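You operate a simulated robot arm through the tools that you are given. There is no shell and no other tool. Be economical: measure what you need, move in short steps, check, and stop when the job is done.

The job below is to be done with a simulated robot arm. You get a single attempt, and the scene is never put back.

## Task
Fit the card's hub on the keyed stub and clamp it.
Fine: yellow clamp over the hub, its bolt tight with the green tee key, key back.

The check looks at the end state, three seconds after you hand in, the way a careful person would. Anything else that was tipped, shoved, dropped, spilled or broken makes it a failure.

## Robot
A 5-joint arm with a two-finger parallel gripper, fixed in place. Base frame: the origin is at the foot of the arm, x ahead of it, y to its left, z up; the work surface is at about z = 0.012. Units: m, rad, N and s.
With the tool pointing down near the work surface it reaches from about 0.26 to 0.6 m from the base axis. Its first joint turns from -1.152 to 1.152 rad. The tool tilts only in the upright plane through the base axis and itself; it spins freely about its own axis. Payload 1.57 kg.
Tool frame: the origin (TCP) lies between the finger pads and is the grasp point; the fingertips stand 0.03 m ahead of it; z points along the fingers, y is the line along which they close. Largest opening 0.08 m; finger width 0.017, thickness 0.012; the body of the gripper, 0.04 by 0.082 m, starts 0.08 m behind the TCP.
Orientation is that of the tool frame in the base frame, as a unit quaternion [x, y, z, w]. With the fingers straight down and closing along the base's y, the tool's x points along the base's -x, its y along +y and its z along -z.

## Interface
- The arm moves only by the tool apply_moves. Its argument "targets" is one flat list of numbers, 7 for each row, row after row: the turn, a rotation vector about the base's x, y, z in rad, then the shift along the base's x, y, z in mm, then the gripper command, from -1 (shut) to 1 (fully open), values between in proportion. In form: [rx, ry, rz, dx, dy, dz, gripper, rx, ry, rz, dx, dy, dz, gripper, ...]. A call has 1 to 12 rows; each row shifts and turns the commanded pose from where the row before left it. A row lasts 0.2 s, in which the tool goes at most 0.05 m and 0.15 rad; a call with a longer step from one row to the next is refused whole, and so is a gripper value outside its range. Where a pose cannot be reached the arm comes as near as it can. A force on the tool above 40 N (or 10 N above the force at the start of the call, whichever is more), or a blocked arm, ends the call early, and 0.2 s more pass. The fingers move at their own pace (about 0.153 m/s each) and stop on an object; they squeeze with about 41 N. The grip force told is the motor's: it shows also when the fingers shut on nothing. Time passes only in rows, and 0.2 s behind the last, so rows that do not move let the fingers close. The reply holds the time, the measured pose of the TCP, the force on the tool along the base axes, the opening and the grip force, in the units named above and with some noise.
- Cameras (640 x 400 px; columns grow to the right, rows downward): "scene" is fixed at [0.0292, 0.3815, 0.5383]; the picture's right is [-0.85, -0.53, 0.00], its down [-0.24, 0.38, -0.89] and it looks along [0.47, -0.76, -0.45] (base axes); focal length 310 px, centre (320, 200). "wrist" rides on the gripper at [-0.032, 0, -0.078] in the tool frame; the picture's right is [0.00, -1.00, 0.00], its down [0.97, 0.00, -0.24] and it looks along [0.24, 0.00, 0.97] (tool axes); focal length 218 px, centre (320, 200). There is no depth. A picture from a camera that has moved, and an enlarged one, comes with that camera's place and axes in the base frame and with its lens.
- capture(camera): a new picture of that camera. It takes no simulated time.
- inspect(camera, box): a new picture of the part [left, top, right, bottom] of that camera's present view, enlarged. It takes no simulated time.
- close_job(): hands the job in; it is judged then, once.

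Work in short steps. Places have to be worked out from the pictures, the camera data and where the tool is seen: move nearer, look again, correct. Check each grasp and each placing, and mend what went wrong. You have 120 turns and 68 pictures in all, those below and enlarged ones among them. Open the gripper and draw the arm clear of the work before you hand the job in, unless the task says otherwise; then end with one line.

The tools are called after "Call:" as name(argument=value, ...) on one line, values as JSON. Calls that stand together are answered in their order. apply_moves: Moves the arm, as the interface text tells. Its arguments: {"type":"object","properties":{"targets":{"type":"array","items":{"type":"number"}}},"required":["targets"]} The other tools are called the same way: capture (camera) takes a picture; inspect (camera, box) takes an enlarged picture of a part of a camera's view; close_job () hands the job in.

At the start:

```text
t: 0.0
eef_pos: [0.2952, -0.1706, 0.4245]
tool_rot: [0.0, 1.0, 0.0, -0.001]
wrist_force: [0.4, 0.8, 0.3]
grip_width: 0.08
grasp_force: 0.0
```

scene: 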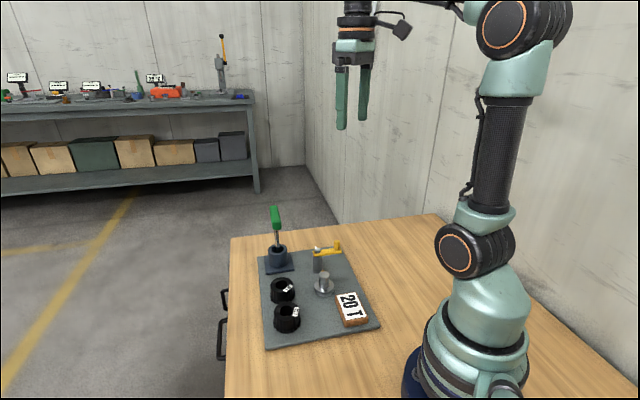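
wrist: 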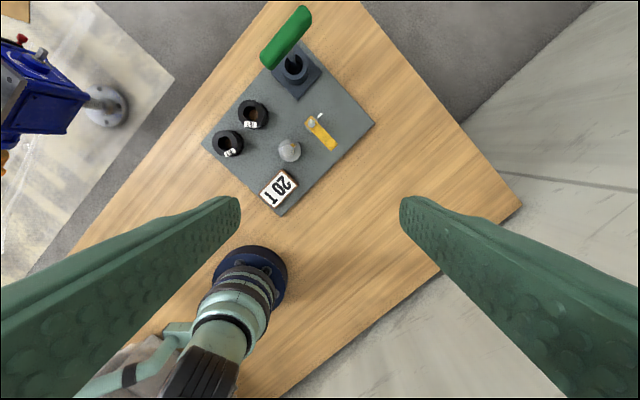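

I'll begin with enlarged views of the plate from both cameras.

Call:
inspect(camera="scene", box=[240, 200, 390, 350])

Call:
inspect(camera="wrist", box=[190, 0, 390, 220])

```text
2.67 times, centred on (315, 275) of scene
camera zoom: at [0.0292, 0.3815, 0.5383], right [-0.85, -0.53, 0.0], down [-0.24, 0.38, -0.89], along [0.47, -0.76, -0.45], focal length 827 px, centre (333, 0)
```

zoom: 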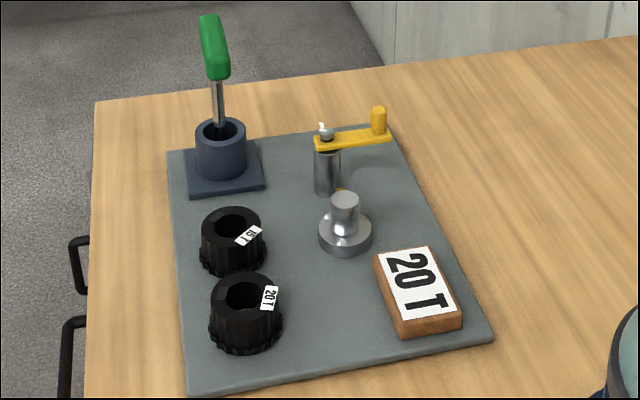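

```text
1.82 times, centred on (290, 110) of wrist
camera zoom: at [0.3275, -0.1703, 0.502], right [0.0, -1.0, 0.0], down [-0.97, 0.0, 0.24], along [-0.24, 0.0, -0.97], focal length 397 px, centre (374, 364)
```

zoom: 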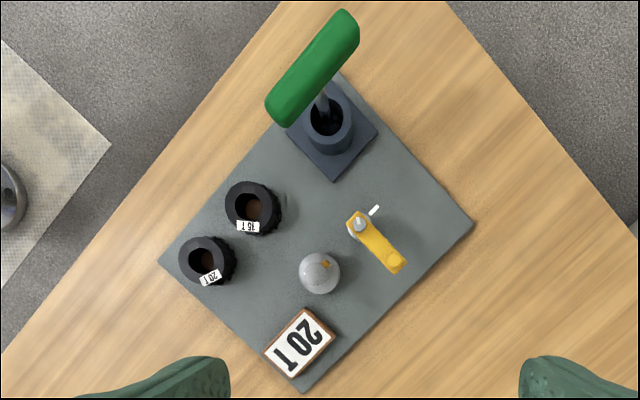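

The card reads 20 T, so the hub I want is the near one. I'll zoom on each feature from both cameras.

Call:
inspect(camera="scene", box=[305, 235, 355, 300])

Call:
inspect(camera="wrist", box=[270, 105, 350, 170])

Call:
inspect(camera="wrist", box=[205, 90, 275, 165])

Call:
inspect(camera="scene", box=[265, 270, 310, 340])

Call:
inspect(camera="scene", box=[250, 200, 310, 280])

```text
6.15 times, centred on (330, 268) of scene
camera zoom: at [0.0292, 0.3815, 0.5383], right [-0.85, -0.53, 0.0], down [-0.24, 0.38, -0.89], along [0.47, -0.76, -0.45], focal length 1909 px, centre (258, -215)
```

zoom: 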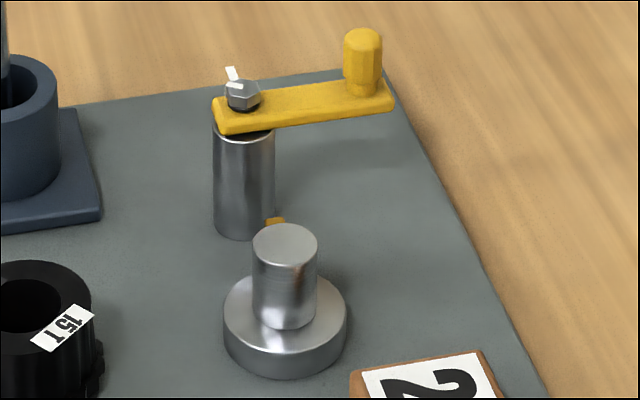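

```text
6.15 times, centred on (310, 138) of wrist
camera zoom: at [0.3275, -0.1703, 0.502], right [0.0, -1.0, 0.0], down [-0.97, 0.0, 0.24], along [-0.24, 0.0, -0.97], focal length 1343 px, centre (382, 585)
```

zoom: 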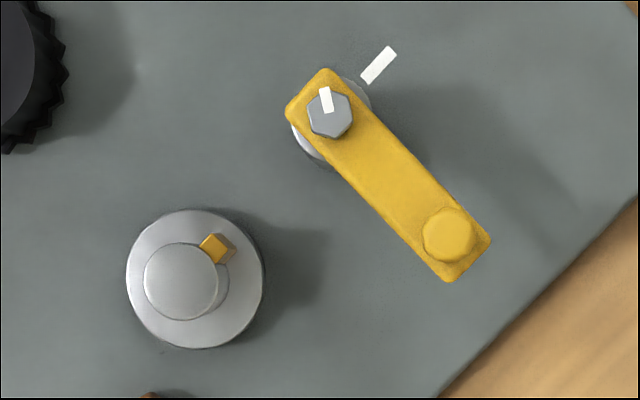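

```text
5.33 times, centred on (240, 128) of wrist
camera zoom: at [0.3275, -0.1703, 0.502], right [0.0, -1.0, 0.0], down [-0.97, 0.0, 0.24], along [-0.24, 0.0, -0.97], focal length 1164 px, centre (747, 587)
```

zoom: 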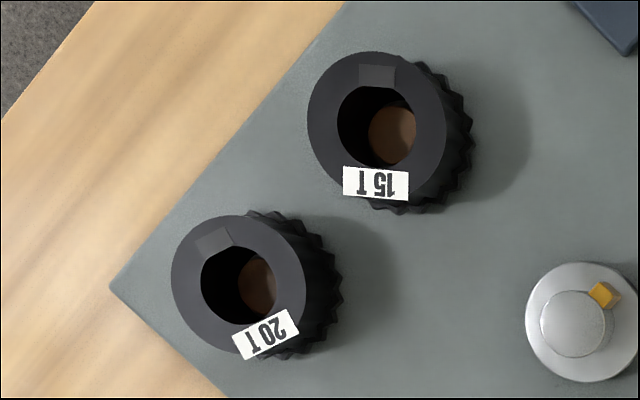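

```text
5.71 times, centred on (288, 305) of scene
camera zoom: at [0.0292, 0.3815, 0.5383], right [-0.85, -0.53, 0.0], down [-0.24, 0.38, -0.89], along [0.47, -0.76, -0.45], focal length 1773 px, centre (506, -400)
```

zoom: 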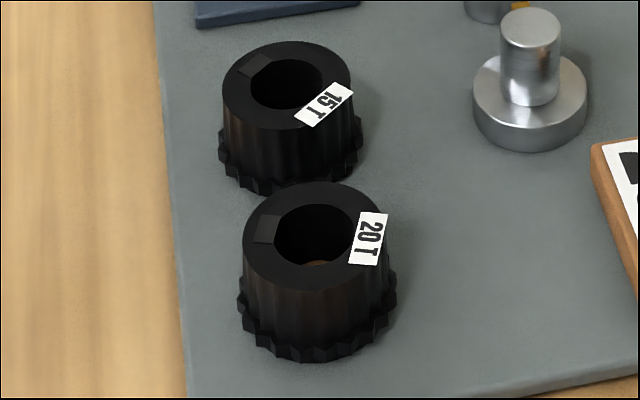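

```text
5.00 times, centred on (280, 240) of scene
camera zoom: at [0.0292, 0.3815, 0.5383], right [-0.85, -0.53, 0.0], down [-0.24, 0.38, -0.89], along [0.47, -0.76, -0.45], focal length 1551 px, centre (520, 0)
```

zoom: 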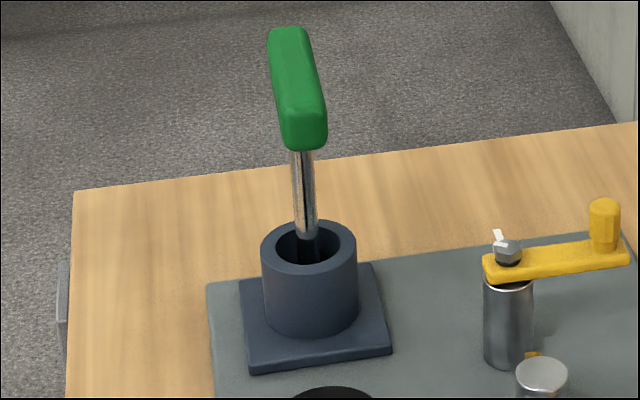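

Triangulating both views gives these positions:

| Item | Position (m) | Direction |
|---|---|---|
| 20T hub top | (0.332, 0.021, 0.049) | keyway about +28° |
| Stub top | (0.318, -0.106, 0.060) | key about -45° |
| Bolt | (0.366, -0.154, 0.083) | |
| Clamp knob | (0.332, -0.190, 0.100) | |
| Tee key handle | (0.473, -0.125, 0.153) | |

I'll move above the 20T hub now and look again.

Call:
apply_moves(targets=[0, 0, 0, 5.3, 27.4, -32, 0.7, 0, 0, 0, 5.3, 27.4, -32, 0.7, 0, 0, 0, 5.3, 27.4, -32, 0.7, 0, 0, 0, 5.3, 27.4, -32, 0.7, 0, 0, 0, 5.3, 27.4, -32, 0.7, 0, 0, 0, 5.3, 27.4, -32, 0.7, 0, 0, 0, 5, 27.4, -32, 0.7])

Call:
capture(camera="wrist")

```text
t: 1.6
eef_pos: [0.332, 0.0219, 0.1995]
tool_rot: [0.001, 1.0, -0.001, 0.0]
wrist_force: [-0.5, 0.5, -0.1]
grip_width: 0.0679
grasp_force: 0.0
```

```text
58 pictures are left
camera wrist: at [0.364, 0.022, 0.2773], right [0.0, -1.0, 0.0], down [-0.97, 0.0, 0.24], along [-0.24, 0.0, -0.97], focal length 218 px, centre (320, 200)
```

wrist: 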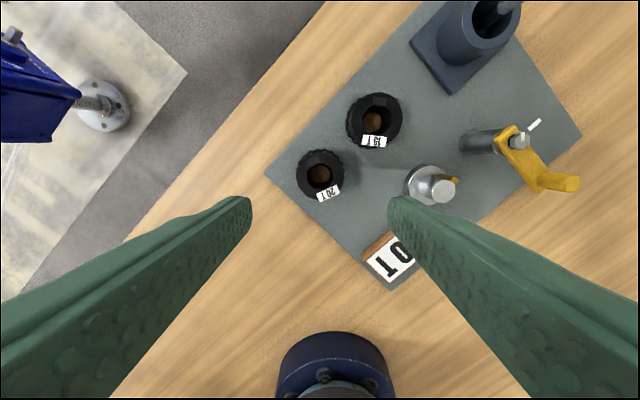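

The hub sits centred below the tool. I'll zoom in to get its exact centre and keyway angle.

Call:
inspect(camera="wrist", box=[285, 145, 355, 205])

Call:
inspect(camera="wrist", box=[390, 90, 590, 220])

```text
6.67 times, centred on (320, 175) of wrist
camera zoom: at [0.364, 0.022, 0.2773], right [0.0, -1.0, 0.0], down [-0.97, 0.0, 0.24], along [-0.24, 0.0, -0.97], focal length 1455 px, centre (320, 367)
```

zoom: 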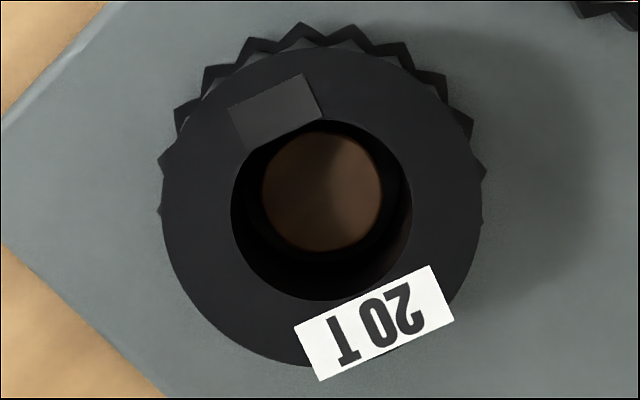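

```text
3.08 times, centred on (490, 155) of wrist
camera zoom: at [0.364, 0.022, 0.2773], right [0.0, -1.0, 0.0], down [-0.97, 0.0, 0.24], along [-0.24, 0.0, -0.97], focal length 672 px, centre (-203, 338)
```

zoom: 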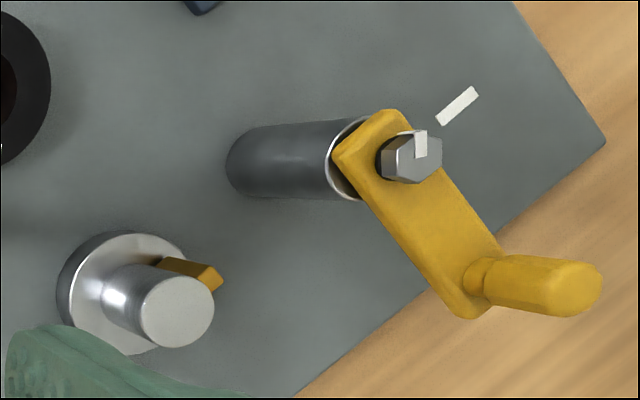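

The hub centre is (0.333, 0.0217) and its keyway is at +24°. I'll go down so the fingertips stop just above the gear teeth, then close.

Call:
apply_moves(targets=[0, 0, 0, 1, 0, -40, 0.7, 0, 0, 0, 0, 0, -40, 0.7, 0, 0, 0, 0, 0, -35, 0.7, 0, 0, 0, 0, 0, -20, 0.7, 0, 0, 0, 0, 0, 0, 0.7, 0, 0, 0, 0, 0, 0, -1, 0, 0, 0, 0, 0, 0, -1, 0, 0, 0, 0, 0, 0, -1])

Call:
inspect(camera="scene", box=[245, 240, 345, 340])

```text
t: 3.4
eef_pos: [0.3345, 0.0201, 0.066]
tool_rot: [0.0, 1.0, 0.0, 0.0]
wrist_force: [1.2, -0.4, 0.5]
grip_width: 0.0528
grasp_force: 40.5
```

```text
4.00 times, centred on (295, 290) of scene
camera zoom: at [0.0292, 0.3815, 0.5383], right [-0.85, -0.53, 0.0], down [-0.24, 0.38, -0.89], along [0.47, -0.76, -0.45], focal length 1241 px, centre (420, -160)
```

zoom: 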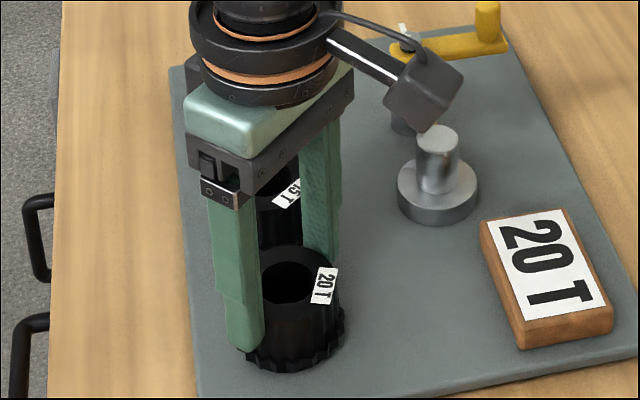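

The hub is gripped, with the opening at 0.053. I'll lift it and check.

Call:
apply_moves(targets=[0, 0, 0, 0, 0, 15, -1, 0, 0, 0, 0, 0, 25, -1, 0, 0, 0, 0, 0, 30, -1, 0, 0, 0, 0, 0, 0, -1])

Call:
inspect(camera="wrist", box=[260, 130, 380, 250])

```text
t: 4.4
eef_pos: [0.3327, 0.0207, 0.1364]
tool_rot: [0.0, 1.0, -0.001, 0.001]
wrist_force: [0.1, 0.2, -3.1]
grip_width: 0.0529
grasp_force: 41.1
```

```text
3.33 times, centred on (320, 190) of wrist
camera zoom: at [0.3649, 0.0212, 0.2133], right [0.0, -1.0, 0.0], down [-0.97, 0.0, 0.24], along [-0.24, 0.0, -0.97], focal length 728 px, centre (320, 233)
```

zoom: 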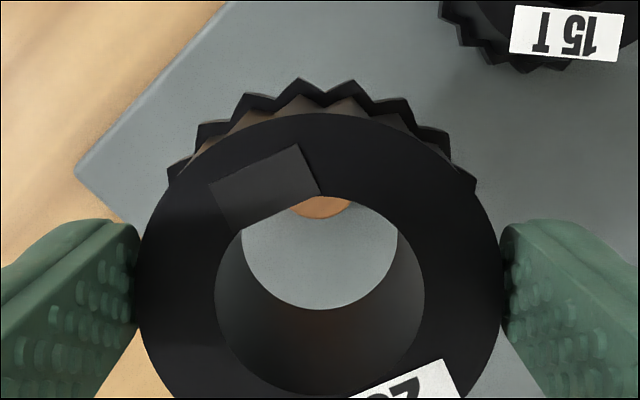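

The hub came up level, with the keyway still at +24°. I'll carry it over the stub and turn it -69° so the keyway matches the key.

Call:
apply_moves(targets=[0, 0, -0.1344, -1.6, -14.0, 0, -1, 0, 0, -0.1344, -1.6, -14.0, 0, -1, 0, 0, -0.1344, -1.6, -14.0, 0, -1, 0, 0, -0.1344, -1.6, -14.0, 0, -1, 0, 0, -0.1344, -1.6, -14.0, 0, -1, 0, 0, -0.1344, -1.6, -14.0, 0, -1, 0, 0, -0.1344, -1.6, -14.0, 0, -1, 0, 0, -0.1344, -1.6, -14.0, 0, -1, 0, 0, -0.1344, -1.6, -14.0, 0, -1, 0, 0, 0, 0, 0, 0, -1])

Call:
inspect(camera="wrist", box=[240, 100, 400, 260])

Call:
inspect(camera="scene", box=[280, 200, 380, 320])

```text
t: 6.6
eef_pos: [0.3187, -0.1043, 0.1354]
tool_rot: [0.57, 0.822, 0.0, 0.0]
wrist_force: [0.5, 0.7, -2.4]
grip_width: 0.0528
grasp_force: 41.5
```

```text
2.50 times, centred on (320, 180) of wrist
camera zoom: at [0.33, -0.1342, 0.2124], right [-0.94, -0.35, 0.0], down [-0.34, 0.91, 0.24], along [-0.08, 0.23, -0.97], focal length 546 px, centre (320, 250)
```

zoom: 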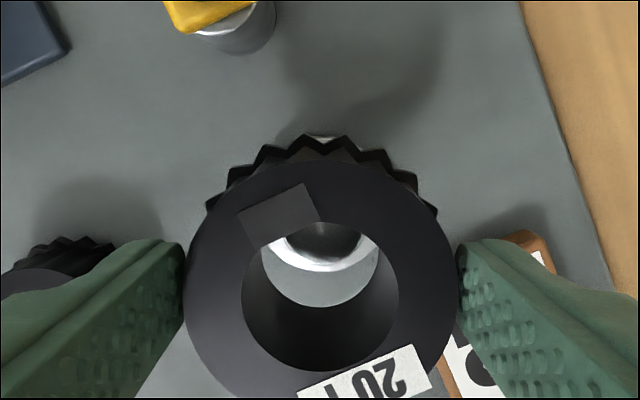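

```text
3.33 times, centred on (330, 260) of scene
camera zoom: at [0.0292, 0.3815, 0.5383], right [-0.85, -0.53, 0.0], down [-0.24, 0.38, -0.89], along [0.47, -0.76, -0.45], focal length 1034 px, centre (287, 0)
```

zoom: 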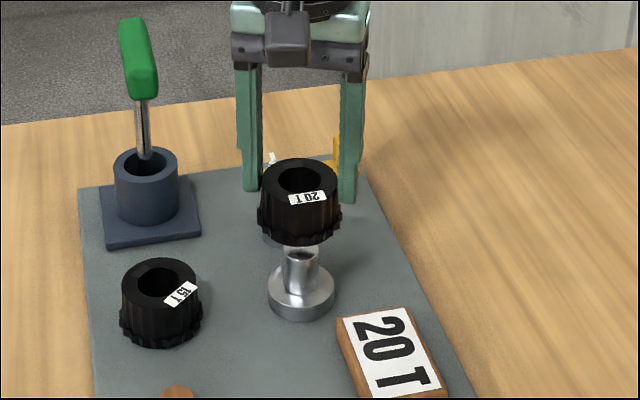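

The hub lines up over the stub. I'll correct by about a millimetre and go down slowly, watching the force.

Call:
apply_moves(targets=[0, 0, 0, -0.7, -1.3, -15, -1, 0, 0, 0, 0, 0, -12, -1, 0, 0, 0, 0, 0, -5, -1, 0, 0, 0, 0, 0, -5, -1, 0, 0, 0, 0, 0, 0, -1])

Call:
inspect(camera="wrist", box=[240, 100, 400, 260])

Call:
inspect(camera="scene", box=[290, 220, 370, 310])

```text
t: 7.8
eef_pos: [0.3181, -0.1048, 0.0974]
tool_rot: [0.569, 0.822, -0.001, 0.0]
wrist_force: [0.1, 0.7, -2.6]
grip_width: 0.0527
grasp_force: 40.8
```

```text
2.50 times, centred on (320, 180) of wrist
camera zoom: at [0.3295, -0.1358, 0.1758], right [-0.94, -0.35, 0.0], down [-0.34, 0.91, 0.24], along [-0.08, 0.22, -0.97], focal length 546 px, centre (320, 250)
```

zoom: 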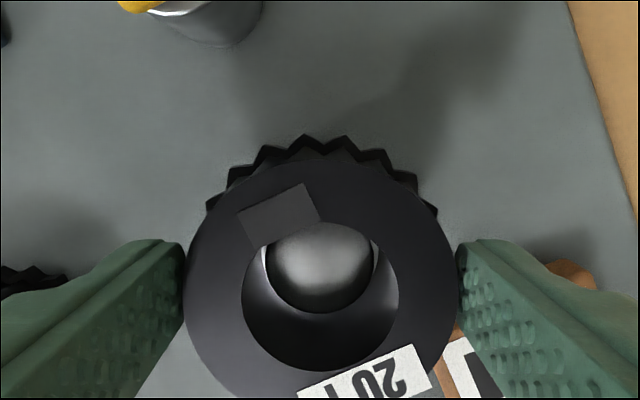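

```text
4.44 times, centred on (330, 265) of scene
camera zoom: at [0.0292, 0.3815, 0.5383], right [-0.85, -0.53, 0.0], down [-0.24, 0.38, -0.89], along [0.47, -0.76, -0.45], focal length 1379 px, centre (276, -89)
```

zoom: 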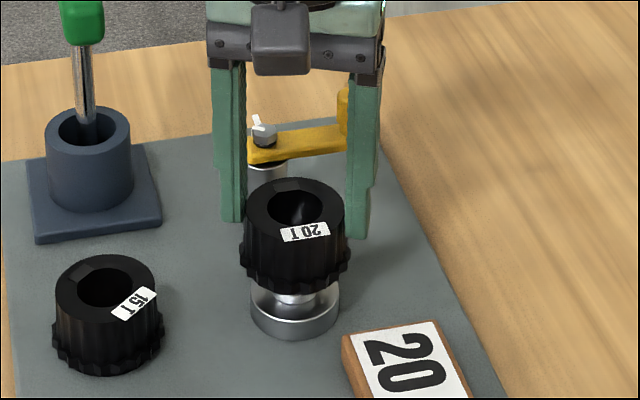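

There's no resistance and the stub is centred in the bore. I'll keep going down in small steps until it seats.

Call:
apply_moves(targets=[0, 0, 0, 0, 0, -4, -1, 0, 0, 0, 0, 0, -4, -1, 0, 0, 0, 0, 0, -4, -1, 0, 0, 0, 0, 0, -3, -1, 0, 0, 0, 0, 0, -3, -1, 0, 0, 0, 0, 0, -2, -1])

Call:
inspect(camera="wrist", box=[240, 100, 400, 260])

Call:
inspect(camera="scene", box=[290, 220, 370, 310])

```text
t: 9.2
eef_pos: [0.3179, -0.1059, 0.0784]
tool_rot: [0.569, 0.822, 0.0, 0.0]
wrist_force: [-5.0, 2.3, 17.4]
grip_width: 0.0528
grasp_force: 41.1
```

```text
2.50 times, centred on (320, 180) of wrist
camera zoom: at [0.3297, -0.1354, 0.1565], right [-0.94, -0.35, 0.0], down [-0.34, 0.91, 0.24], along [-0.08, 0.22, -0.97], focal length 546 px, centre (320, 250)
```

zoom: 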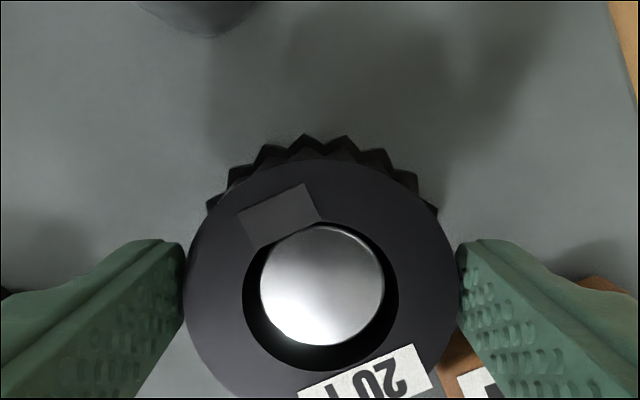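

```text
4.44 times, centred on (330, 265) of scene
camera zoom: at [0.0291, 0.3816, 0.5383], right [-0.85, -0.53, 0.0], down [-0.24, 0.38, -0.89], along [0.47, -0.76, -0.45], focal length 1379 px, centre (276, -89)
```

zoom: 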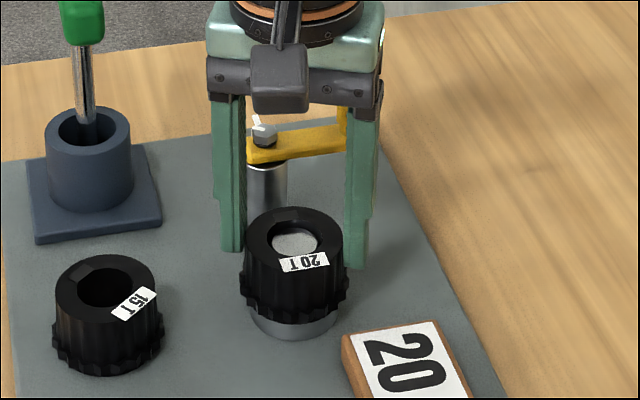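

It made contact with 17 N at TCP z 0.078. I'll look closely at the gap to the flange to see whether it's seated.

Call:
inspect(camera="scene", box=[315, 255, 355, 300])

Call:
inspect(camera="wrist", box=[290, 150, 360, 230])

```text
8.89 times, centred on (335, 278) of scene
camera zoom: at [0.0291, 0.3816, 0.5383], right [-0.85, -0.53, 0.0], down [-0.24, 0.38, -0.89], along [0.47, -0.76, -0.45], focal length 2758 px, centre (187, -489)
```

zoom: 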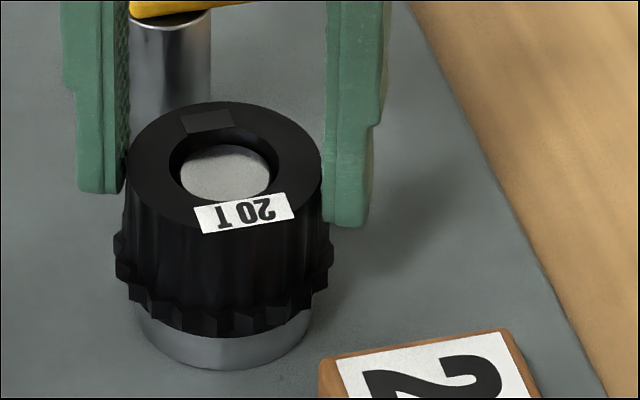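

```text
5.00 times, centred on (325, 190) of wrist
camera zoom: at [0.3297, -0.1354, 0.1565], right [-0.94, -0.35, 0.0], down [-0.34, 0.91, 0.24], along [-0.08, 0.22, -0.97], focal length 1091 px, centre (295, 250)
```

zoom: 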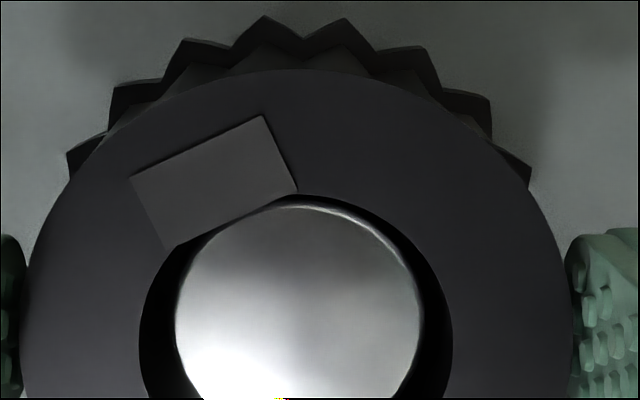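

By my estimate the hub is within about 2 mm of flush. I'll press lightly with a small wiggle, and the force reading will tell whether it's bottomed out.

Call:
apply_moves(targets=[0, 0, 0.03, 0, 0, 0, -1, 0, 0, -0.06, 0, 0, 0, -1, 0, 0, 0.03, 0, 0, -1, -1, 0, 0, 0, 0, 0, 0, -1])

```text
t: 10.2
eef_pos: [0.3193, -0.106, 0.0779]
tool_rot: [0.569, 0.822, -0.001, 0.002]
wrist_force: [-7.5, -2.1, 35.9]
grip_width: 0.0528
grasp_force: 41.2
```

The contact is hard. I'll ease off, release, lift away and look.

Call:
apply_moves(targets=[0, 0, 0, 0, 0, 1.5, -1, 0, 0, 0, 0, 0, 0, 0.6, 0, 0, 0, 0, 0, 0, 0.6, 0, 0, 0, 0, 0, 15, 0.6, 0, 0, 0, 0, 0, 40, 0.6, 0, 0, 0, 0, 0, 45, 0.6, 0, 0, 0, 0, 0, 0, 0.6])

Call:
inspect(camera="scene", box=[315, 255, 355, 300])

Call:
inspect(camera="wrist", box=[220, 60, 420, 240])

```text
t: 11.8
eef_pos: [0.317, -0.1045, 0.178]
tool_rot: [0.569, 0.822, 0.0, 0.0]
wrist_force: [-0.6, -0.2, -0.7]
grip_width: 0.0641
grasp_force: 0.0
```

```text
8.89 times, centred on (335, 278) of scene
camera zoom: at [0.0292, 0.3815, 0.5383], right [-0.85, -0.53, 0.0], down [-0.24, 0.38, -0.89], along [0.47, -0.76, -0.45], focal length 2758 px, centre (187, -489)
```

zoom: 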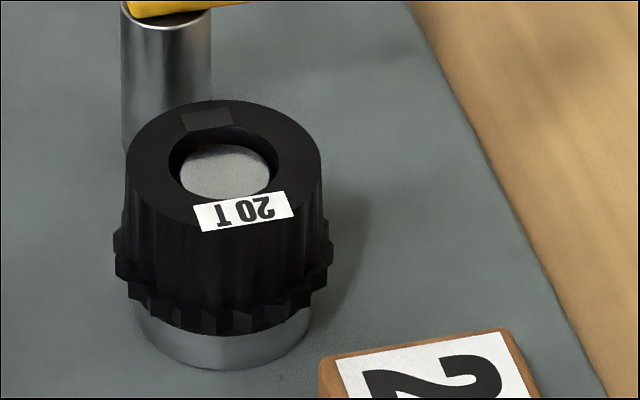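

```text
2.22 times, centred on (320, 150) of wrist
camera zoom: at [0.3291, -0.1353, 0.2567], right [-0.94, -0.35, 0.0], down [-0.34, 0.91, 0.24], along [-0.08, 0.22, -0.97], focal length 485 px, centre (320, 311)
```

zoom: 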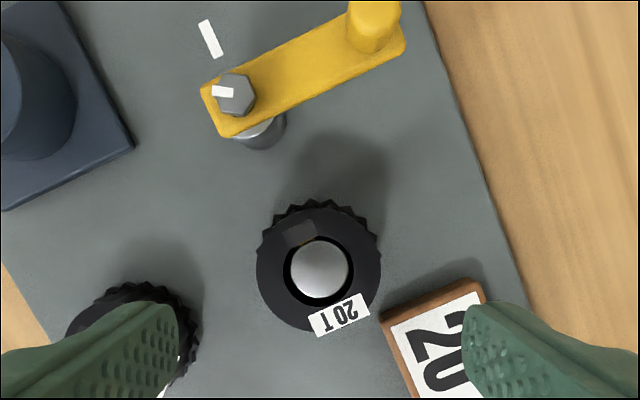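

The hub is on the stub and level, with the key inside it. Next I'll move above the clamp knob, turned so the fingers close along the clamp arm's radius.

Call:
apply_moves(targets=[0, 0, 0.1472, 5, -28, 0, 0.6, 0, 0, 0.1472, 5, -28, 0, 0.2, 0, 0, 0.1472, 5, -29, 0, 0.0, 0, 0, 0, 0, 0, 0, 0.0])

Call:
capture(camera="wrist")

Call:
inspect(camera="scene", box=[300, 225, 360, 285])

```text
t: 12.8
eef_pos: [0.3325, -0.1922, 0.1779]
tool_rot: [0.374, 0.928, 0.0, 0.001]
wrist_force: [-0.9, -0.4, 0.0]
grip_width: 0.0397
grasp_force: 0.1
```

```text
43 pictures are left
camera wrist: at [0.3564, -0.2133, 0.2563], right [-0.69, -0.72, 0.0], down [-0.7, 0.67, 0.24], along [-0.17, 0.17, -0.97], focal length 218 px, centre (320, 200)
```

wrist: 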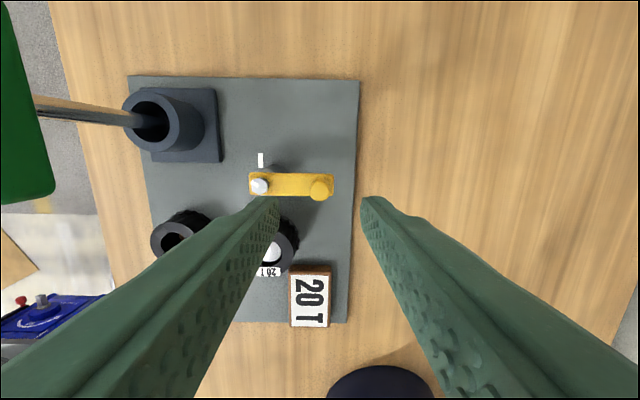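

```text
6.67 times, centred on (330, 255) of scene
camera zoom: at [0.0292, 0.3815, 0.5383], right [-0.85, -0.53, 0.0], down [-0.24, 0.38, -0.89], along [0.47, -0.76, -0.45], focal length 2068 px, centre (253, -167)
```

zoom: 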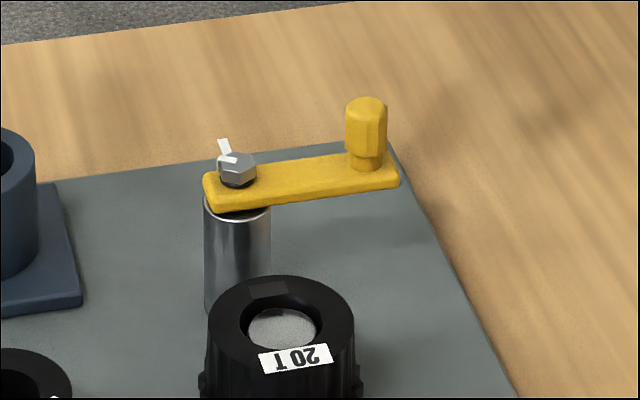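

The clamp gap is open and the bolt is loose. I'll zoom on the knob and bolt to place them exactly.

Call:
inspect(camera="wrist", box=[240, 145, 350, 215])

```text
5.71 times, centred on (295, 180) of wrist
camera zoom: at [0.3564, -0.2133, 0.2563], right [-0.69, -0.72, 0.0], down [-0.7, 0.67, 0.24], along [-0.17, 0.17, -0.97], focal length 1247 px, centre (463, 314)
```

zoom: 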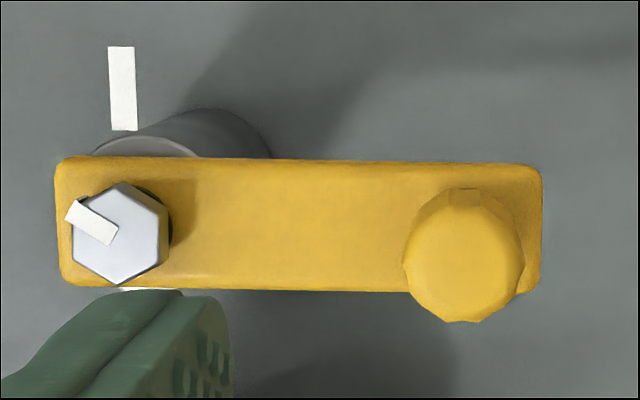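

The knob sits right under the TCP. The clamp radius is 0.048, and the bolt's white mark is about 58° counter-clockwise of the fixed mark. I'll go down over the knob and grip it.

Call:
apply_moves(targets=[0, 0, 0, 0.5, 0.5, -30, 0.0, 0, 0, 0, 0, 0, -25, 0.0, 0, 0, 0, 0, 0, -9, 0.0, 0, 0, 0, 0, 0, 0, -1, 0, 0, 0, 0, 0, 0, -1, 0, 0, 0, 0, 0, 0, -1])

Call:
inspect(camera="scene", box=[300, 205, 370, 285])

```text
t: 14.2
eef_pos: [0.3326, -0.1912, 0.1138]
tool_rot: [0.376, 0.927, 0.001, -0.001]
wrist_force: [-21.1, -24.0, 4.9]
grip_width: 0.0154
grasp_force: 31.0
```

```text
5.00 times, centred on (335, 245) of scene
camera zoom: at [0.0292, 0.3815, 0.5383], right [-0.85, -0.53, 0.0], down [-0.24, 0.38, -0.89], along [0.47, -0.76, -0.45], focal length 1551 px, centre (245, -25)
```

zoom: 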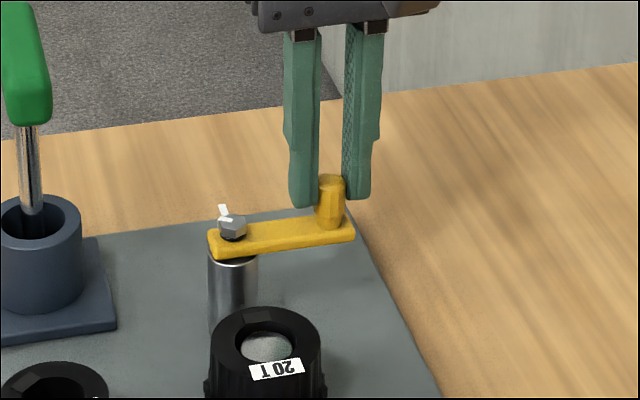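

The fingers closed off-centre and pull about 32 N along the radius. I'll move the tool outward 1.7 mm to relax that.

Call:
apply_moves(targets=[0, 0, 0, -1.2, -1.2, 0, -1, 0, 0, 0, 0, 0, 0, -1])

```text
t: 14.8
eef_pos: [0.3326, -0.1903, 0.1141]
tool_rot: [0.374, 0.927, 0.0, 0.0]
wrist_force: [-7.2, -7.4, 1.1]
grip_width: 0.0155
grasp_force: 31.5
```

The force is down to 10 N. I'll ease it slightly more and start the swing: the knob follows the arc clockwise in 8° steps with the tool turning along.

Call:
apply_moves(targets=[0, 0, 0, -0.5, -0.5, 0, -1, 0, 0, -0.1396, -4.6, 5.1, 0, -1, 0, 0, -0.1396, -3.84, 5.69, 0, -1, 0, 0, 0, 0, 0, 0, -1])

```text
t: 15.8
eef_pos: [0.3238, -0.1823, 0.1153]
tool_rot: [0.5, 0.866, -0.001, 0.001]
wrist_force: [19.0, 14.3, -0.4]
grip_width: 0.0154
grasp_force: 31.1
```

The tool is pulled inward by 24 N and almost nothing along the path, so the clamp swings freely and my radius is a little large. I'll correct it and continue.

Call:
apply_moves(targets=[0, 0, 0, 1.1, 0.7, 0, -1, 0, 0, -0.1396, -2.9, 6.0, 0, -1, 0, 0, -0.1396, -2.07, 6.37, 0, -1, 0, 0, 0, 0, 0, 0, -1])

```text
t: 16.8
eef_pos: [0.3188, -0.1685, 0.1144]
tool_rot: [0.617, 0.787, 0.0, 0.0]
wrist_force: [-1.4, -1.4, 3.6]
grip_width: 0.0155
grasp_force: 31.4
```

The forces are near zero. I'll continue along the arc.

Call:
apply_moves(targets=[0, 0, -0.1396, -1.16, 6.6, 0, -1, 0, 0, -0.1396, -0.24, 6.69, 0, -1, 0, 0, -0.1396, 0.7, 6.66, 0, -1, 0, 0, 0, 0, 0, 0, -1])

```text
t: 17.8
eef_pos: [0.3183, -0.1483, 0.1152]
tool_rot: [0.767, 0.642, -0.002, -0.001]
wrist_force: [-17.2, 1.4, 26.7]
grip_width: 0.0153
grasp_force: 31.5
```

An upward force of 27 N has appeared just as the arm reaches the hub's edge. I'll look before going any further.

Call:
inspect(camera="scene", box=[300, 220, 370, 300])

Call:
capture(camera="wrist")

```text
5.00 times, centred on (335, 260) of scene
camera zoom: at [0.0291, 0.3816, 0.5383], right [-0.85, -0.53, 0.0], down [-0.24, 0.38, -0.89], along [0.47, -0.76, -0.45], focal length 1551 px, centre (245, -100)
```

zoom: 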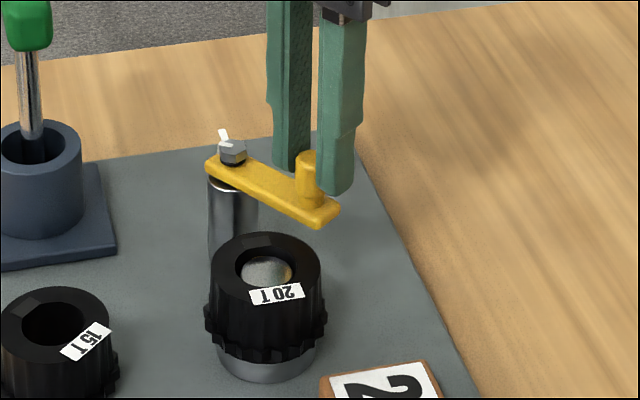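

```text
38 pictures are left
camera wrist: at [0.3128, -0.1795, 0.1924], right [-0.98, 0.18, 0.0], down [0.17, 0.96, 0.24], along [0.04, 0.24, -0.97], focal length 218 px, centre (320, 200)
```

wrist: 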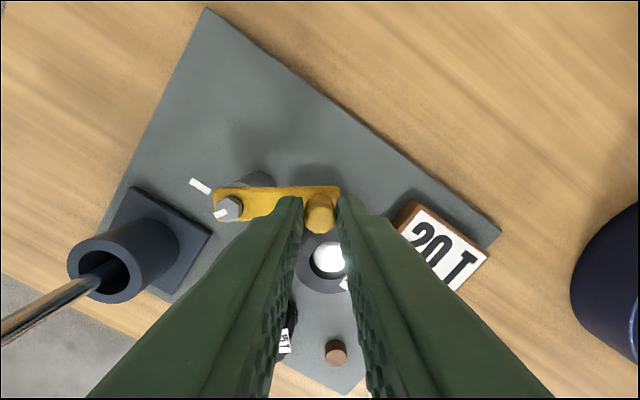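

The arm hasn't reached the hub yet; about 5 mm remain. So this looks like built-up strain in my grip. I'll release, raise 1 mm and grip again.

Call:
apply_moves(targets=[0, 0, 0, 0, 0, 0, -0.4, 0, 0, 0, -1, 0, 1, -0.4, 0, 0, 0, 0, 0, 0, -0.4])

Call:
inspect(camera="wrist", box=[190, 150, 390, 290])

```text
t: 18.6
eef_pos: [0.3185, -0.148, 0.1163]
tool_rot: [0.767, 0.642, 0.0, 0.0]
wrist_force: [-0.3, 0.0, -0.2]
grip_width: 0.0241
grasp_force: 0.0
```

```text
2.86 times, centred on (290, 220) of wrist
camera zoom: at [0.3124, -0.1799, 0.1933], right [-0.98, 0.17, 0.0], down [0.17, 0.96, 0.24], along [0.04, 0.24, -0.97], focal length 624 px, centre (406, 143)
```

zoom: 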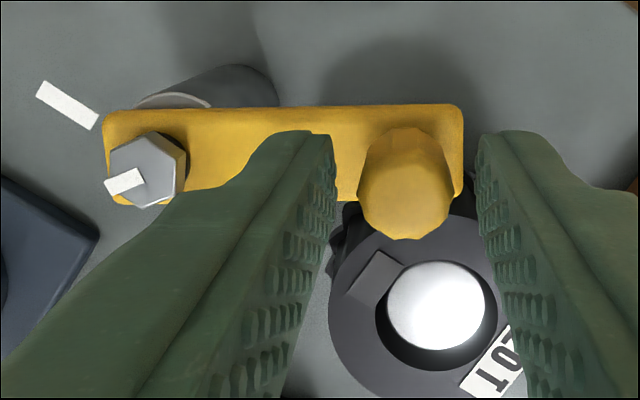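

The strain is gone and the knob is centred between the fingers. I'll grip again and continue with a short step.

Call:
apply_moves(targets=[0, 0, 0, 0, 0, 0, -1, 0, 0, 0, 0, 0, 0, -1])

```text
t: 19.2
eef_pos: [0.3176, -0.1469, 0.1171]
tool_rot: [0.766, 0.643, 0.0, 0.0]
wrist_force: [2.1, -1.6, 0.9]
grip_width: 0.0156
grasp_force: 31.4
```

The grip is clean. I'll take two more steps.

Call:
apply_moves(targets=[0, 0, -0.1396, 1.62, 6.5, 0, -1, 0, 0, -0.1396, 2.5, 6.2, 0, -1, 0, 0, 0, 0, 0, 0, -1])

```text
t: 20.0
eef_pos: [0.3215, -0.1359, 0.1167]
tool_rot: [0.849, 0.529, -0.001, 0.0]
wrist_force: [-0.8, 1.9, 0.0]
grip_width: 0.0156
grasp_force: 31.4
```

The forces are negligible. I'll finish the swing to line up over the hub.

Call:
apply_moves(targets=[0, 0, -0.1396, 3.35, 5.8, 0, -1, 0, 0, -0.1396, 4.1, 5.3, 0, -1, 0, 0, -0.0576, 1.9, 2.0, 0, -1, 0, 0, 0, 0, 0, 0, -1])

Call:
inspect(camera="scene", box=[300, 220, 370, 300])

```text
t: 21.0
eef_pos: [0.3301, -0.1228, 0.1162]
tool_rot: [0.925, 0.379, -0.002, -0.002]
wrist_force: [-10.5, 12.6, 9.1]
grip_width: 0.0154
grasp_force: 31.6
```

```text
5.00 times, centred on (335, 260) of scene
camera zoom: at [0.0291, 0.3816, 0.5383], right [-0.85, -0.53, 0.0], down [-0.24, 0.38, -0.89], along [0.47, -0.76, -0.45], focal length 1551 px, centre (245, -100)
```

zoom: 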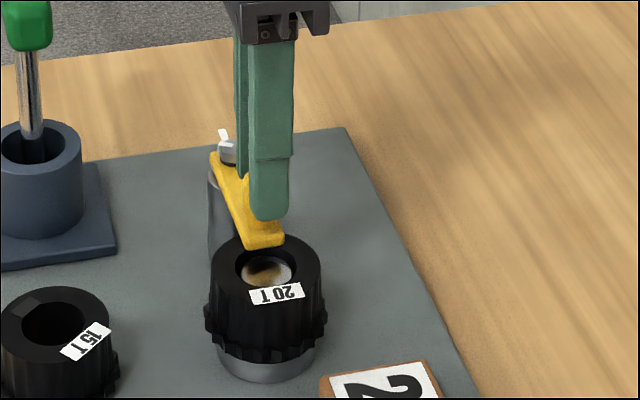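

The clamp now points at the stub, over the hub. I'll release, rise and check the alignment.

Call:
apply_moves(targets=[0, 0, 0, 0, 0, 0, -0.3, 0, 0, 0, 0, 0, 0, -0.3, 0, 0, 0, 0, 0, 15, -0.3, 0, 0, 0, 0, 0, 35, 0, 0, 0, 0, 0, 0, 40, 0, 0, 0, 0, 0, 0, 0, 0])

Call:
inspect(camera="wrist", box=[230, 110, 410, 230])

Call:
inspect(camera="scene", box=[310, 230, 360, 300])

```text
t: 22.4
eef_pos: [0.3317, -0.1229, 0.207]
tool_rot: [0.925, 0.381, 0.0, 0.0]
wrist_force: [0.4, 0.2, 0.8]
grip_width: 0.0398
grasp_force: 0.1
```

```text
3.33 times, centred on (320, 170) of wrist
camera zoom: at [0.3091, -0.1447, 0.2839], right [-0.7, 0.71, 0.0], down [0.69, 0.68, 0.24], along [0.17, 0.17, -0.97], focal length 728 px, centre (320, 300)
```

zoom: 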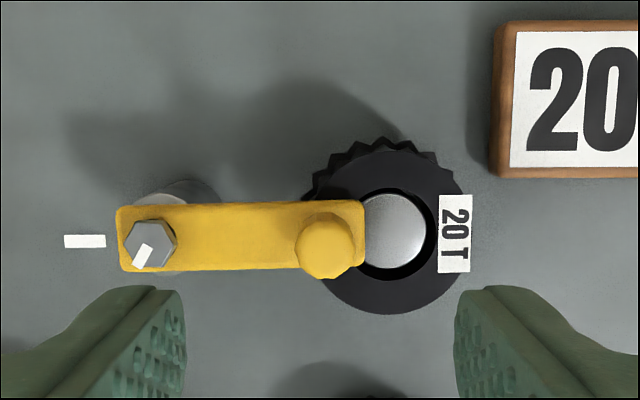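

```text
5.71 times, centred on (335, 265) of scene
camera zoom: at [0.0292, 0.3815, 0.5383], right [-0.85, -0.53, 0.0], down [-0.24, 0.38, -0.89], along [0.47, -0.76, -0.45], focal length 1773 px, centre (234, -171)
```

zoom: 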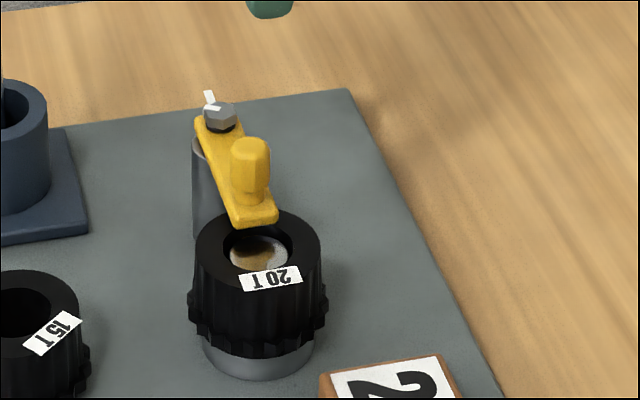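

The clamp is lined up over the hub. The bolt mark still needs about 58° clockwise to reach the fixed mark. Next is the tee key: I'll rise, unwind the wrist by 90° and go above its handle.

Call:
apply_moves(targets=[0, 0, 0.1428, 12.8, -0.2, 7, 0.5, 0, 0, 0.1428, 12.8, -0.2, 7, 0.5, 0, 0, 0.1428, 12.8, -0.2, 7, 0.5, 0, 0, 0.1428, 12.8, -0.2, 7, 0.5, 0, 0, 0.1428, 12.8, -0.2, 7, 0.5, 0, 0, 0.1428, 12.8, -0.2, 7, 0.5, 0, 0, 0.1428, 12.8, -0.2, 7, 0.5, 0, 0, 0.1428, 12.8, -0.2, 7, 0.5, 0, 0, 0.1428, 12.8, -0.2, 4, 0.5, 0, 0, 0.1428, 12.8, -0.2, 0, 0.5, 0, 0, 0.1428, 12.8, -0.2, 0, 0.5, 0, 0, 0, 0, 0, 0, 0.5])

Call:
capture(camera="wrist")

```text
t: 25.0
eef_pos: [0.4723, -0.1247, 0.266]
tool_rot: [0.384, 0.923, 0.0, 0.001]
wrist_force: [0.6, 0.1, -0.2]
grip_width: 0.0599
grasp_force: 0.0
```

```text
33 pictures are left
camera wrist: at [0.4949, -0.147, 0.3433], right [-0.71, -0.7, 0.0], down [-0.68, 0.69, 0.24], along [-0.17, 0.17, -0.97], focal length 218 px, centre (320, 200)
```

wrist: 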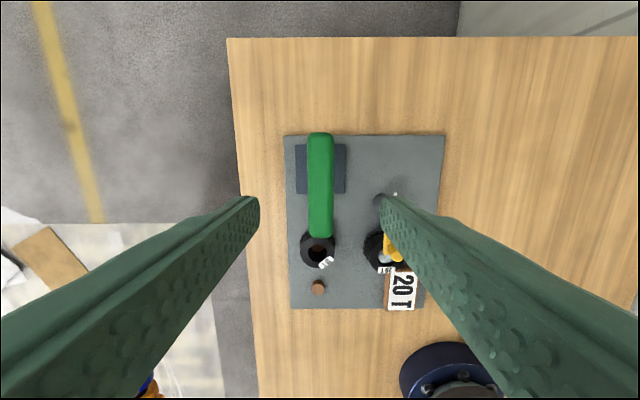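

The handle is centred and lined up between the fingers. I'll go down and grip it at mid-height.

Call:
apply_moves(targets=[0, 0, 0, 0, 0, -40, 0.3, 0, 0, 0, 0, 0, -40, 0.2, 0, 0, 0, 0, 0, -33, 0.0, 0, 0, 0, 0, 0, 0, 0, 0, 0, 0, 0, 0, 0, -1, 0, 0, 0, 0, 0, 0, -1, 0, 0, 0, 0, 0, 0, -1])

Call:
inspect(camera="scene", box=[240, 180, 320, 280])

```text
t: 26.6
eef_pos: [0.4721, -0.1252, 0.1523]
tool_rot: [0.386, 0.922, 0.001, 0.0]
wrist_force: [-0.5, 1.0, 0.3]
grip_width: 0.0219
grasp_force: 34.6
```

```text
4.00 times, centred on (280, 230) of scene
camera zoom: at [0.0292, 0.3815, 0.5383], right [-0.85, -0.53, 0.0], down [-0.24, 0.38, -0.89], along [0.47, -0.76, -0.45], focal length 1241 px, centre (480, 80)
```

zoom: 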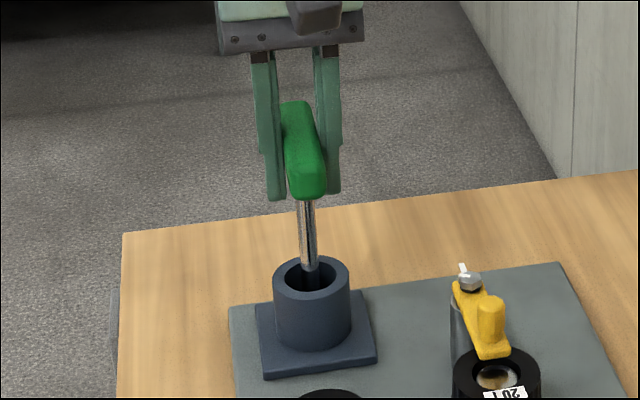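

The key is gripped, with the opening at 0.022. I'll note this return pose as (0.472, -0.125, 0.152) and lift straight up.

Call:
apply_moves(targets=[0, 0, 0, 0, 0, 15, -1, 0, 0, 0, 0, 0, 30, -1, 0, 0, 0, 0, 0, 35, -1, 0, 0, 0, 0, 0, 35, -1, 0, 0, 0, 0, 0, 0, -1])

Call:
inspect(camera="scene", box=[240, 130, 360, 280])

```text
t: 27.8
eef_pos: [0.4709, -0.1262, 0.2683]
tool_rot: [0.385, 0.923, 0.001, 0.0]
wrist_force: [-0.1, 0.6, -3.3]
grip_width: 0.0215
grasp_force: 34.4
```

```text
2.67 times, centred on (300, 205) of scene
camera zoom: at [0.0292, 0.3815, 0.5383], right [-0.85, -0.53, 0.0], down [-0.24, 0.38, -0.89], along [0.47, -0.76, -0.45], focal length 827 px, centre (373, 187)
```

zoom: 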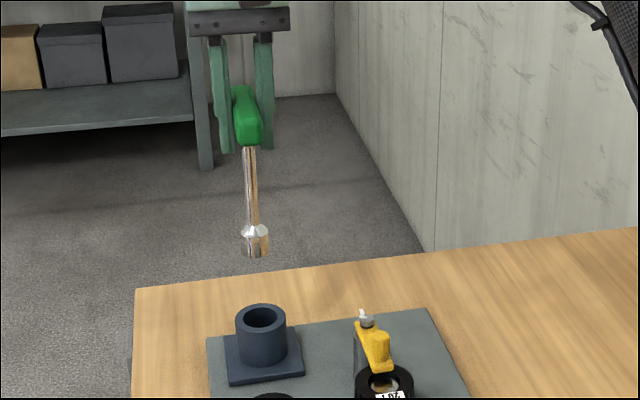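

The key hangs straight, with its socket tip about 0.133 below the TCP. I'll carry it above the bolt at (0.3665, -0.155).

Call:
apply_moves(targets=[0, 0, 0, -26, -7.5, 0, -1, 0, 0, 0, -26, -7.5, 0, -1, 0, 0, 0, -26, -7.5, 0, -1, 0, 0, 0, -25.2, -7.4, -10, -1, 0, 0, 0, 0, 0, -18, -1, 0, 0, 0, 0, 0, 0, -1])

Call:
inspect(camera="scene", box=[300, 190, 360, 270])

Call:
capture(camera="wrist")

```text
t: 29.2
eef_pos: [0.369, -0.1551, 0.2416]
tool_rot: [0.386, 0.923, 0.0, 0.0]
wrist_force: [0.1, 0.2, -3.3]
grip_width: 0.0218
grasp_force: 34.7
```

```text
5.00 times, centred on (330, 230) of scene
camera zoom: at [0.0292, 0.3815, 0.5383], right [-0.85, -0.53, 0.0], down [-0.24, 0.38, -0.89], along [0.47, -0.76, -0.45], focal length 1551 px, centre (270, 50)
```

zoom: 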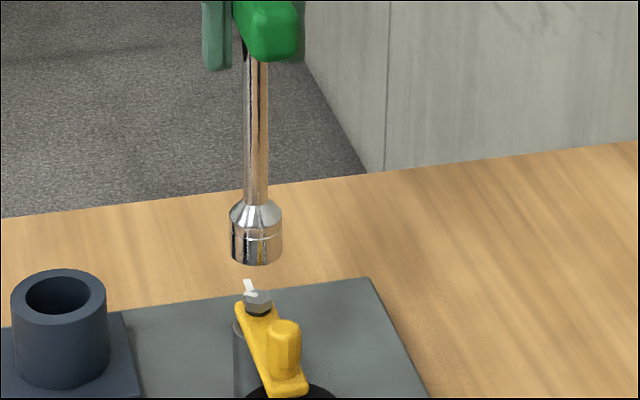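

```text
29 pictures are left
camera wrist: at [0.3913, -0.1768, 0.318], right [-0.71, -0.7, 0.0], down [-0.68, 0.69, 0.24], along [-0.17, 0.17, -0.97], focal length 218 px, centre (320, 200)
```

wrist: 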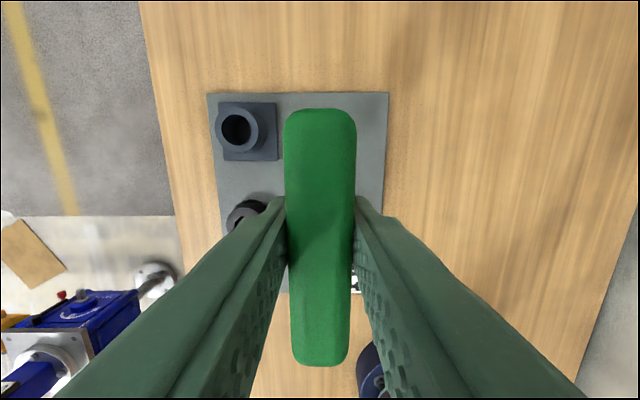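

Sideways the socket is aligned with the bolt. I'll nudge it slightly, lower it to just above the bolt head and zoom in.

Call:
apply_moves(targets=[0, 0, 0, -0.5, -1.3, -12, -1, 0, 0, 0, 0, 0, -7, -1, 0, 0, 0, 0, 0, 0, -1])

Call:
inspect(camera="scene", box=[305, 220, 345, 260])

```text
t: 30.0
eef_pos: [0.3674, -0.156, 0.2205]
tool_rot: [0.386, 0.923, 0.0, 0.001]
wrist_force: [0.3, 0.8, -3.6]
grip_width: 0.0218
grasp_force: 34.5
```

```text
10.00 times, centred on (325, 240) of scene
camera zoom: at [0.0292, 0.3815, 0.5383], right [-0.85, -0.53, 0.0], down [-0.24, 0.38, -0.89], along [0.47, -0.76, -0.45], focal length 3103 px, centre (270, -200)
```

zoom: 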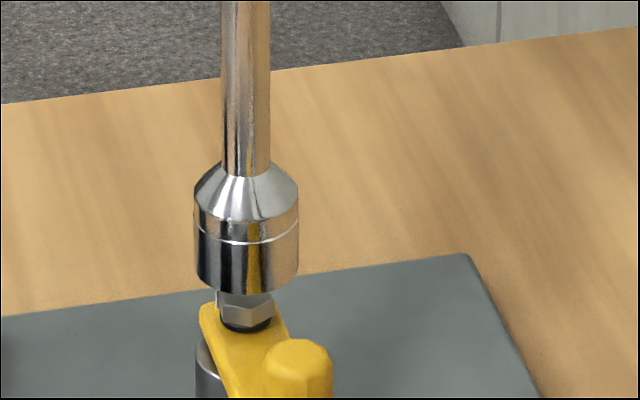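

The socket is centred over the bolt, about 8 mm up. I'll lower it in small steps.

Call:
apply_moves(targets=[0, 0, 0, 0, 0, -4, -1, 0, 0, 0, 0, 0, -3, -1, 0, 0, 0, 0, 0, -2, -1, 0, 0, 0, 0, 0, -1, -1, 0, 0, 0, 0, 0, 0, -1])

```text
t: 31.2
eef_pos: [0.3691, -0.1562, 0.2111]
tool_rot: [0.386, 0.923, 0.0, 0.0]
wrist_force: [-0.3, 0.0, -2.2]
grip_width: 0.0216
grasp_force: 33.9
```

There's hardly any contact yet. I'll keep going in 1 mm steps.

Call:
apply_moves(targets=[0, 0, 0, 0, 0, -1, -1, 0, 0, 0, 0, 0, -1, -1, 0, 0, 0, 0, 0, -1, -1, 0, 0, 0, 0, 0, 0, -1])

Call:
inspect(camera="scene", box=[305, 220, 345, 260])

```text
t: 32.2
eef_pos: [0.3679, -0.1565, 0.2088]
tool_rot: [0.386, 0.923, 0.0, 0.001]
wrist_force: [-0.5, -0.1, -2.6]
grip_width: 0.0221
grasp_force: 34.5
```

```text
10.00 times, centred on (325, 240) of scene
camera zoom: at [0.0292, 0.3815, 0.5383], right [-0.85, -0.53, 0.0], down [-0.24, 0.38, -0.89], along [0.47, -0.76, -0.45], focal length 3103 px, centre (270, -200)
```

zoom: 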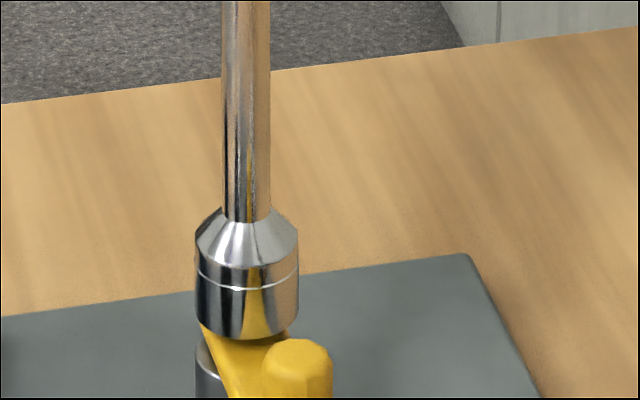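

The socket has slipped over the bolt head with no resistance. I'll turn clockwise in small steps and watch the forces.

Call:
apply_moves(targets=[0, 0, -0.131, -0.18, -0.05, 0, -1, 0, 0, -0.131, -0.18, -0.05, 0, -1, 0, 0, -0.131, -0.18, -0.05, 0, -1, 0, 0, -0.131, -0.18, -0.05, 0, -1, 0, 0, 0, 0, 0, 0, -1])

Call:
inspect(camera="scene", box=[300, 180, 350, 260])

```text
t: 33.4
eef_pos: [0.3682, -0.1571, 0.2077]
tool_rot: [0.612, 0.79, 0.0, 0.0]
wrist_force: [0.0, -0.3, -2.9]
grip_width: 0.0217
grasp_force: 35.0
```

```text
5.00 times, centred on (325, 220) of scene
camera zoom: at [0.0292, 0.3815, 0.5383], right [-0.85, -0.53, 0.0], down [-0.24, 0.38, -0.89], along [0.47, -0.76, -0.45], focal length 1551 px, centre (295, 100)
```

zoom: 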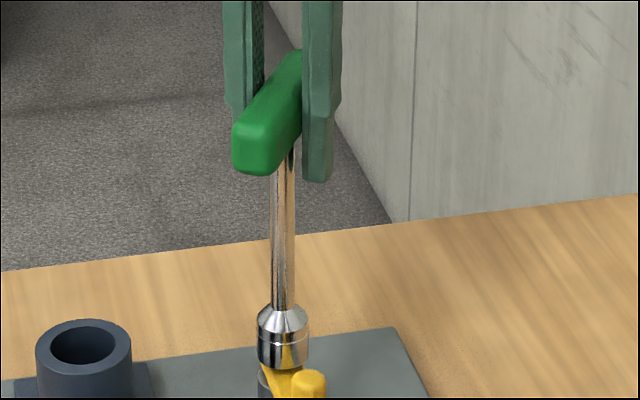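

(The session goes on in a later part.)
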